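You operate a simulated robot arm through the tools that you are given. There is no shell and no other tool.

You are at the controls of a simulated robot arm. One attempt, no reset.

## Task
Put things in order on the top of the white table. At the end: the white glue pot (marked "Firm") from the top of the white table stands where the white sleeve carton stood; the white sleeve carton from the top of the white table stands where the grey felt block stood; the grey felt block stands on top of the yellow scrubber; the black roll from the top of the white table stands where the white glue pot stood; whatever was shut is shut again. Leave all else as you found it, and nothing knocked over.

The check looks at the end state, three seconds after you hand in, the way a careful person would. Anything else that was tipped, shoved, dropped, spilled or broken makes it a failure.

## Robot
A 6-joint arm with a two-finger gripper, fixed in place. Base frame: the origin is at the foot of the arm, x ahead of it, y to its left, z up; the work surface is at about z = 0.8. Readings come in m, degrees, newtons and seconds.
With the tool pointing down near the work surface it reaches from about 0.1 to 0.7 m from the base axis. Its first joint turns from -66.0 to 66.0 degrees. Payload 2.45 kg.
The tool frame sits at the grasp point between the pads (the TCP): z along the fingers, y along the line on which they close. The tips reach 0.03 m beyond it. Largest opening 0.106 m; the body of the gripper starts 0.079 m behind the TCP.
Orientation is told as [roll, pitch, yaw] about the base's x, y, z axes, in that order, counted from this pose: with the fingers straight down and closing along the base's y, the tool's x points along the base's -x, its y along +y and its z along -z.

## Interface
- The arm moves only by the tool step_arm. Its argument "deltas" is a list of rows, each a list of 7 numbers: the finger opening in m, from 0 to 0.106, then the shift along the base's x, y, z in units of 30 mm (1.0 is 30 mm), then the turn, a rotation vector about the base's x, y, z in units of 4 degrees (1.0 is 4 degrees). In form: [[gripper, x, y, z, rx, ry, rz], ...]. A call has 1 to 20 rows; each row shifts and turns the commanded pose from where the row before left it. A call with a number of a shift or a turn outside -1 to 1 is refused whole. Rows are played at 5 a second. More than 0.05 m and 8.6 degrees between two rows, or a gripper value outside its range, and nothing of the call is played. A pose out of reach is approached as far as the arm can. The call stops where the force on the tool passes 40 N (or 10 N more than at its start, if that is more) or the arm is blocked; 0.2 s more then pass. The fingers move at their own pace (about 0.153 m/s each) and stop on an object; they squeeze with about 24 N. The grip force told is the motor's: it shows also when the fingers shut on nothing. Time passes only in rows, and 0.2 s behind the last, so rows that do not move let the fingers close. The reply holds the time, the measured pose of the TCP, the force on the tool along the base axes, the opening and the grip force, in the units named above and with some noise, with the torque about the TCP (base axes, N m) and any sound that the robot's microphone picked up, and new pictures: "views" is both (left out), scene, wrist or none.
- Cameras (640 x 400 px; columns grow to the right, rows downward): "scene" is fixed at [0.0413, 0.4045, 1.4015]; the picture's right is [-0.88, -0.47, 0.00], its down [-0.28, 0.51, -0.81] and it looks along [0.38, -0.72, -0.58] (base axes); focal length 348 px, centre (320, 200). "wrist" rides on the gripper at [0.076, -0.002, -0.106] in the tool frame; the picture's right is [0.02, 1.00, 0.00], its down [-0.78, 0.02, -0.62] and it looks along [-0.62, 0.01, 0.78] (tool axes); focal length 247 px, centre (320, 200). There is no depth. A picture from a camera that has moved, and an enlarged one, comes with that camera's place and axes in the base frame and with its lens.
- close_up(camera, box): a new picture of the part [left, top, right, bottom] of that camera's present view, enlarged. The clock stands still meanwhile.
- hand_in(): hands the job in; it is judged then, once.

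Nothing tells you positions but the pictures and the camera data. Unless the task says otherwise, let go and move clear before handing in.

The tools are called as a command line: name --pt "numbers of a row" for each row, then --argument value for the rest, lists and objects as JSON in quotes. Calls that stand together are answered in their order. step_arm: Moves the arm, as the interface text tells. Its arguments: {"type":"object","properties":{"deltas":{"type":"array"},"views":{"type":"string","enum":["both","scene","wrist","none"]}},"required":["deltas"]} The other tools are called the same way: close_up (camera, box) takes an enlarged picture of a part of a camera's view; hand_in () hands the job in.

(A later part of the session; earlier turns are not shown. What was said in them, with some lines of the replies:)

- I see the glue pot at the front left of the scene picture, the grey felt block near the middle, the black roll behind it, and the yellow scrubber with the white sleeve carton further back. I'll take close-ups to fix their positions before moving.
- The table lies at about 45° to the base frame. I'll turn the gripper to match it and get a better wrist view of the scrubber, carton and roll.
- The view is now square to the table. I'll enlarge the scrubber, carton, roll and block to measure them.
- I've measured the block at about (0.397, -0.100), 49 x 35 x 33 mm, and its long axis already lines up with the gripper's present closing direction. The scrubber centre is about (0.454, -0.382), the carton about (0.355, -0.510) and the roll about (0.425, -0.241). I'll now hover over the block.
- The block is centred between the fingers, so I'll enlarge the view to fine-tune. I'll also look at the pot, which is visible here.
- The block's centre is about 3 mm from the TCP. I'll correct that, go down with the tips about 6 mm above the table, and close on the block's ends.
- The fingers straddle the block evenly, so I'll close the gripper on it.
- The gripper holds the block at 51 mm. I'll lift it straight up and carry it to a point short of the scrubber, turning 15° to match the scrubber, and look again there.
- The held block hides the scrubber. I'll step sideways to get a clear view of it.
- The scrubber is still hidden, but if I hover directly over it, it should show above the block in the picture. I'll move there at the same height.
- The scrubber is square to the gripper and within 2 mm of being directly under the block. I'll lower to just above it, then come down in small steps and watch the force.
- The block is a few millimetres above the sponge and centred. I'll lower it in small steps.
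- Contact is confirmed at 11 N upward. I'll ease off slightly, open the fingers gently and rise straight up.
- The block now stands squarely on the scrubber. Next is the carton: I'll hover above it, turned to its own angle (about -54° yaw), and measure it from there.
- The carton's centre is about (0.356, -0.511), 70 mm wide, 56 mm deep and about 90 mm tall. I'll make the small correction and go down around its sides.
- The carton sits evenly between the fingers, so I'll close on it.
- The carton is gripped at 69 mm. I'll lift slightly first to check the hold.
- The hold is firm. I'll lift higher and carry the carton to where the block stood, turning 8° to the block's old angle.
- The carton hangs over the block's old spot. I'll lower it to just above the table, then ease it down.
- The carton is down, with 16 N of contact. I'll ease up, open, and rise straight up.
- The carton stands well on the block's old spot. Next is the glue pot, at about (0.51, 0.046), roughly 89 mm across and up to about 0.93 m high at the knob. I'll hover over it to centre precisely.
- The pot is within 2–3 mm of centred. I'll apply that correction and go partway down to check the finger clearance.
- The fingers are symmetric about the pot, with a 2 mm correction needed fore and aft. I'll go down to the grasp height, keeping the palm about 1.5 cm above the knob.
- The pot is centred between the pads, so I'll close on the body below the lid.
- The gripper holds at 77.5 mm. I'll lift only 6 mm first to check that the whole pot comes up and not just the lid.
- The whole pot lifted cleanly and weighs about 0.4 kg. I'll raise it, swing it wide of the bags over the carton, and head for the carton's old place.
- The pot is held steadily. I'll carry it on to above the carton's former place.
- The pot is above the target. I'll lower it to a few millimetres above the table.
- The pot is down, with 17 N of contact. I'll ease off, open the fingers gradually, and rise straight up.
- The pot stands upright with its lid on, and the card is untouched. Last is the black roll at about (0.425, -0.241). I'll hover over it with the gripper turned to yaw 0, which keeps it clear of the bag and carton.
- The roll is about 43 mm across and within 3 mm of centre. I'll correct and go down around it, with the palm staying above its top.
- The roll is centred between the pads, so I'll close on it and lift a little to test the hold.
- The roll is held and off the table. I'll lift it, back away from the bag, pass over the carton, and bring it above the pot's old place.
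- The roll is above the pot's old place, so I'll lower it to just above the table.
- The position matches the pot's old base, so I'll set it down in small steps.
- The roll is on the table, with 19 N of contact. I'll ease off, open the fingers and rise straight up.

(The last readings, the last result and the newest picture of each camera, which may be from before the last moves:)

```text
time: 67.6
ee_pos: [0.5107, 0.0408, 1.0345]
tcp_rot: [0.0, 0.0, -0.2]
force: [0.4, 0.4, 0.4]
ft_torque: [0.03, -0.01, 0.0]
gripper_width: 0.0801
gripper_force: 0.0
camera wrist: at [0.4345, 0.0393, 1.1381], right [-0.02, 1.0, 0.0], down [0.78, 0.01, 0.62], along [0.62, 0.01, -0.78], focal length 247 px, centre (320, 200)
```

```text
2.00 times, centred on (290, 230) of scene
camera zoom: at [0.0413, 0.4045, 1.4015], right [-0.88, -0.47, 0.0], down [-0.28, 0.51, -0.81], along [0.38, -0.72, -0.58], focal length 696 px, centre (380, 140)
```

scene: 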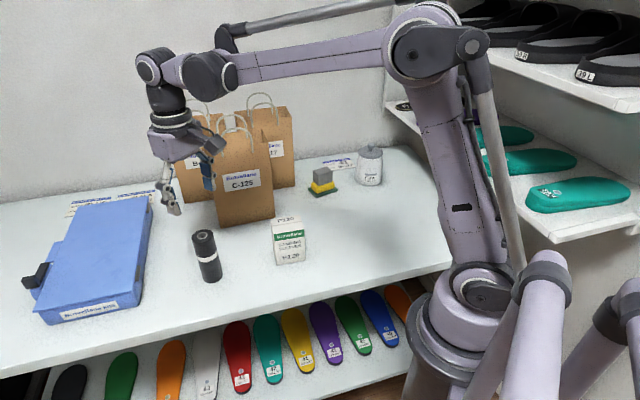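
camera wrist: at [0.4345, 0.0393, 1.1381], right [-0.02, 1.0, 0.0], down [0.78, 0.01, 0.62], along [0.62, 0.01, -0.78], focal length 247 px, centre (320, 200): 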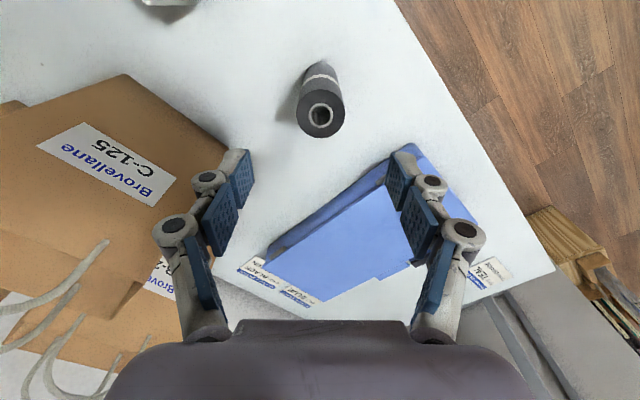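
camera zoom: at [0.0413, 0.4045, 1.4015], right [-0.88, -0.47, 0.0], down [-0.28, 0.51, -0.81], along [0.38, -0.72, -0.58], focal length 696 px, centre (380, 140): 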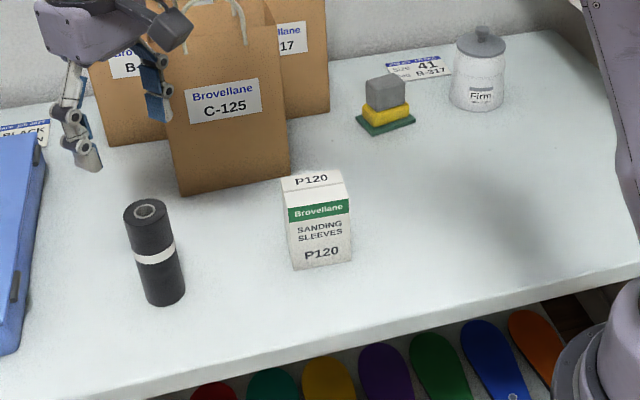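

Everything is in place. I'll move the arm back toward its starting area, clear of the objects, and check the final state.

step_arm --pt "0.08 -0.9 -0.6 0.1 0 0 0" --pt "0.08 -0.9 -0.6 0.1 0 0 0" --pt "0.08 -0.9 -0.6 0 0 0 0" --pt "0.08 -0.9 -0.6 0 0 0 0" --pt "0.08 -0.9 -0.6 0 0 0 0" --pt "0.09 -0.9 -0.8 0 0 0 0" --pt "0.106 0 -0.9 0 0 0 0" --pt "0.106 0 -0.9 0 0 0 0" --pt "0.106 0 -0.9 0 0 0 0" --pt "0.106 0 0 0 0 0 0"

close_up --camera "scene" --box '[130, 140, 450, 320]'

close_up --camera "scene" --box '[280, 130, 400, 210]'

```text
time: 69.8
ee_pos: [0.3487, -0.1532, 1.0403]
tcp_rot: [0.0, 0.1, -0.2]
force: [0.3, 0.1, -0.6]
ft_torque: [0.01, -0.02, 0.01]
gripper_width: 0.1061
gripper_force: 0.2
camera wrist: at [0.2729, -0.1549, 1.1434], right [-0.02, 1.0, 0.0], down [0.78, 0.02, 0.62], along [0.62, 0.01, -0.78], focal length 247 px, centre (320, 200)
```

scene: 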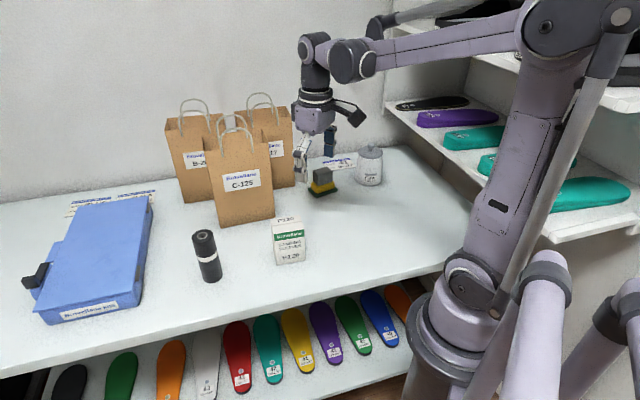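
wrist: 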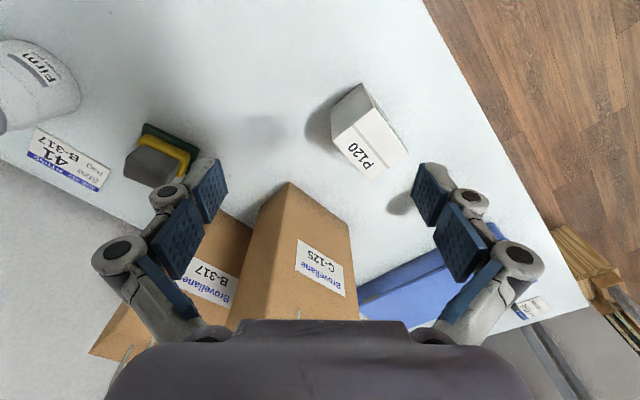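

```text
2.00 times, centred on (290, 230) of scene
camera zoom: at [0.0414, 0.4045, 1.4015], right [-0.88, -0.47, 0.0], down [-0.28, 0.51, -0.81], along [0.38, -0.72, -0.58], focal length 696 px, centre (380, 140)
```

zoom: 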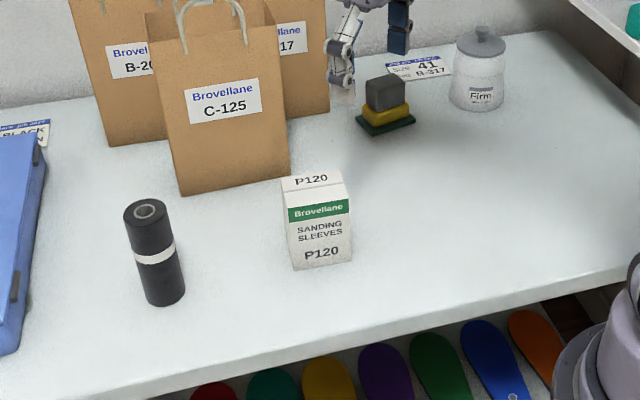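

```text
5.00 times, centred on (340, 170) of scene
camera zoom: at [0.0414, 0.4045, 1.4015], right [-0.88, -0.47, 0.0], down [-0.28, 0.51, -0.81], along [0.38, -0.72, -0.58], focal length 1741 px, centre (220, 350)
```

zoom: 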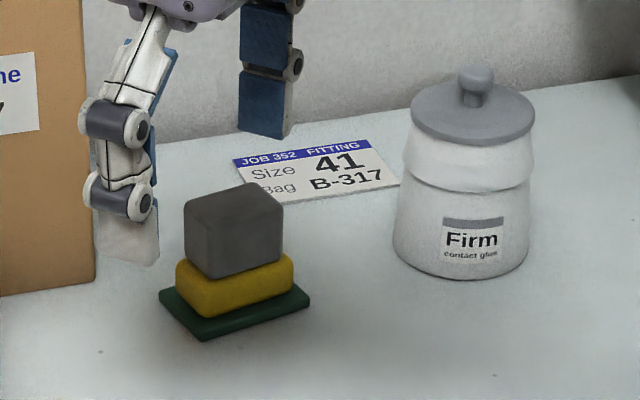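

The final check is good:
- The block stands on the scrubber.
- The carton is on the block's old spot.
- The pot, lid on, is where the carton stood.
- The roll is upright where the pot stood.

The card and scrubber have not shifted and the bags and case look undisturbed, so I'm handing in.

hand_in

```text
The job is handed in.
```

The table is in the order you asked for, and I've handed the job in. I don't have the check's result yet.

- **Grey felt block:** it stands on top of the yellow scrubber, lined up with it.
- **White sleeve carton:** it stands where the felt block was. I turned it about 8° to match the block's old angle.
- **White glue pot ("Firm"):** it stands where the carton was. I lifted it by the body, and its lid stayed on throughout.
- **Black roll:** it stands upright where the glue pot was.

By my measurements each item is within a few millimetres of its target. In the last pictures the scrubber and the "Size 41 / B-317" card were exactly where they started. The bags and the blue case looked untouched, and nothing was knocked over. The glue pot is the only shut thing I moved, and nothing was opened. The gripper is empty and clear of everything.
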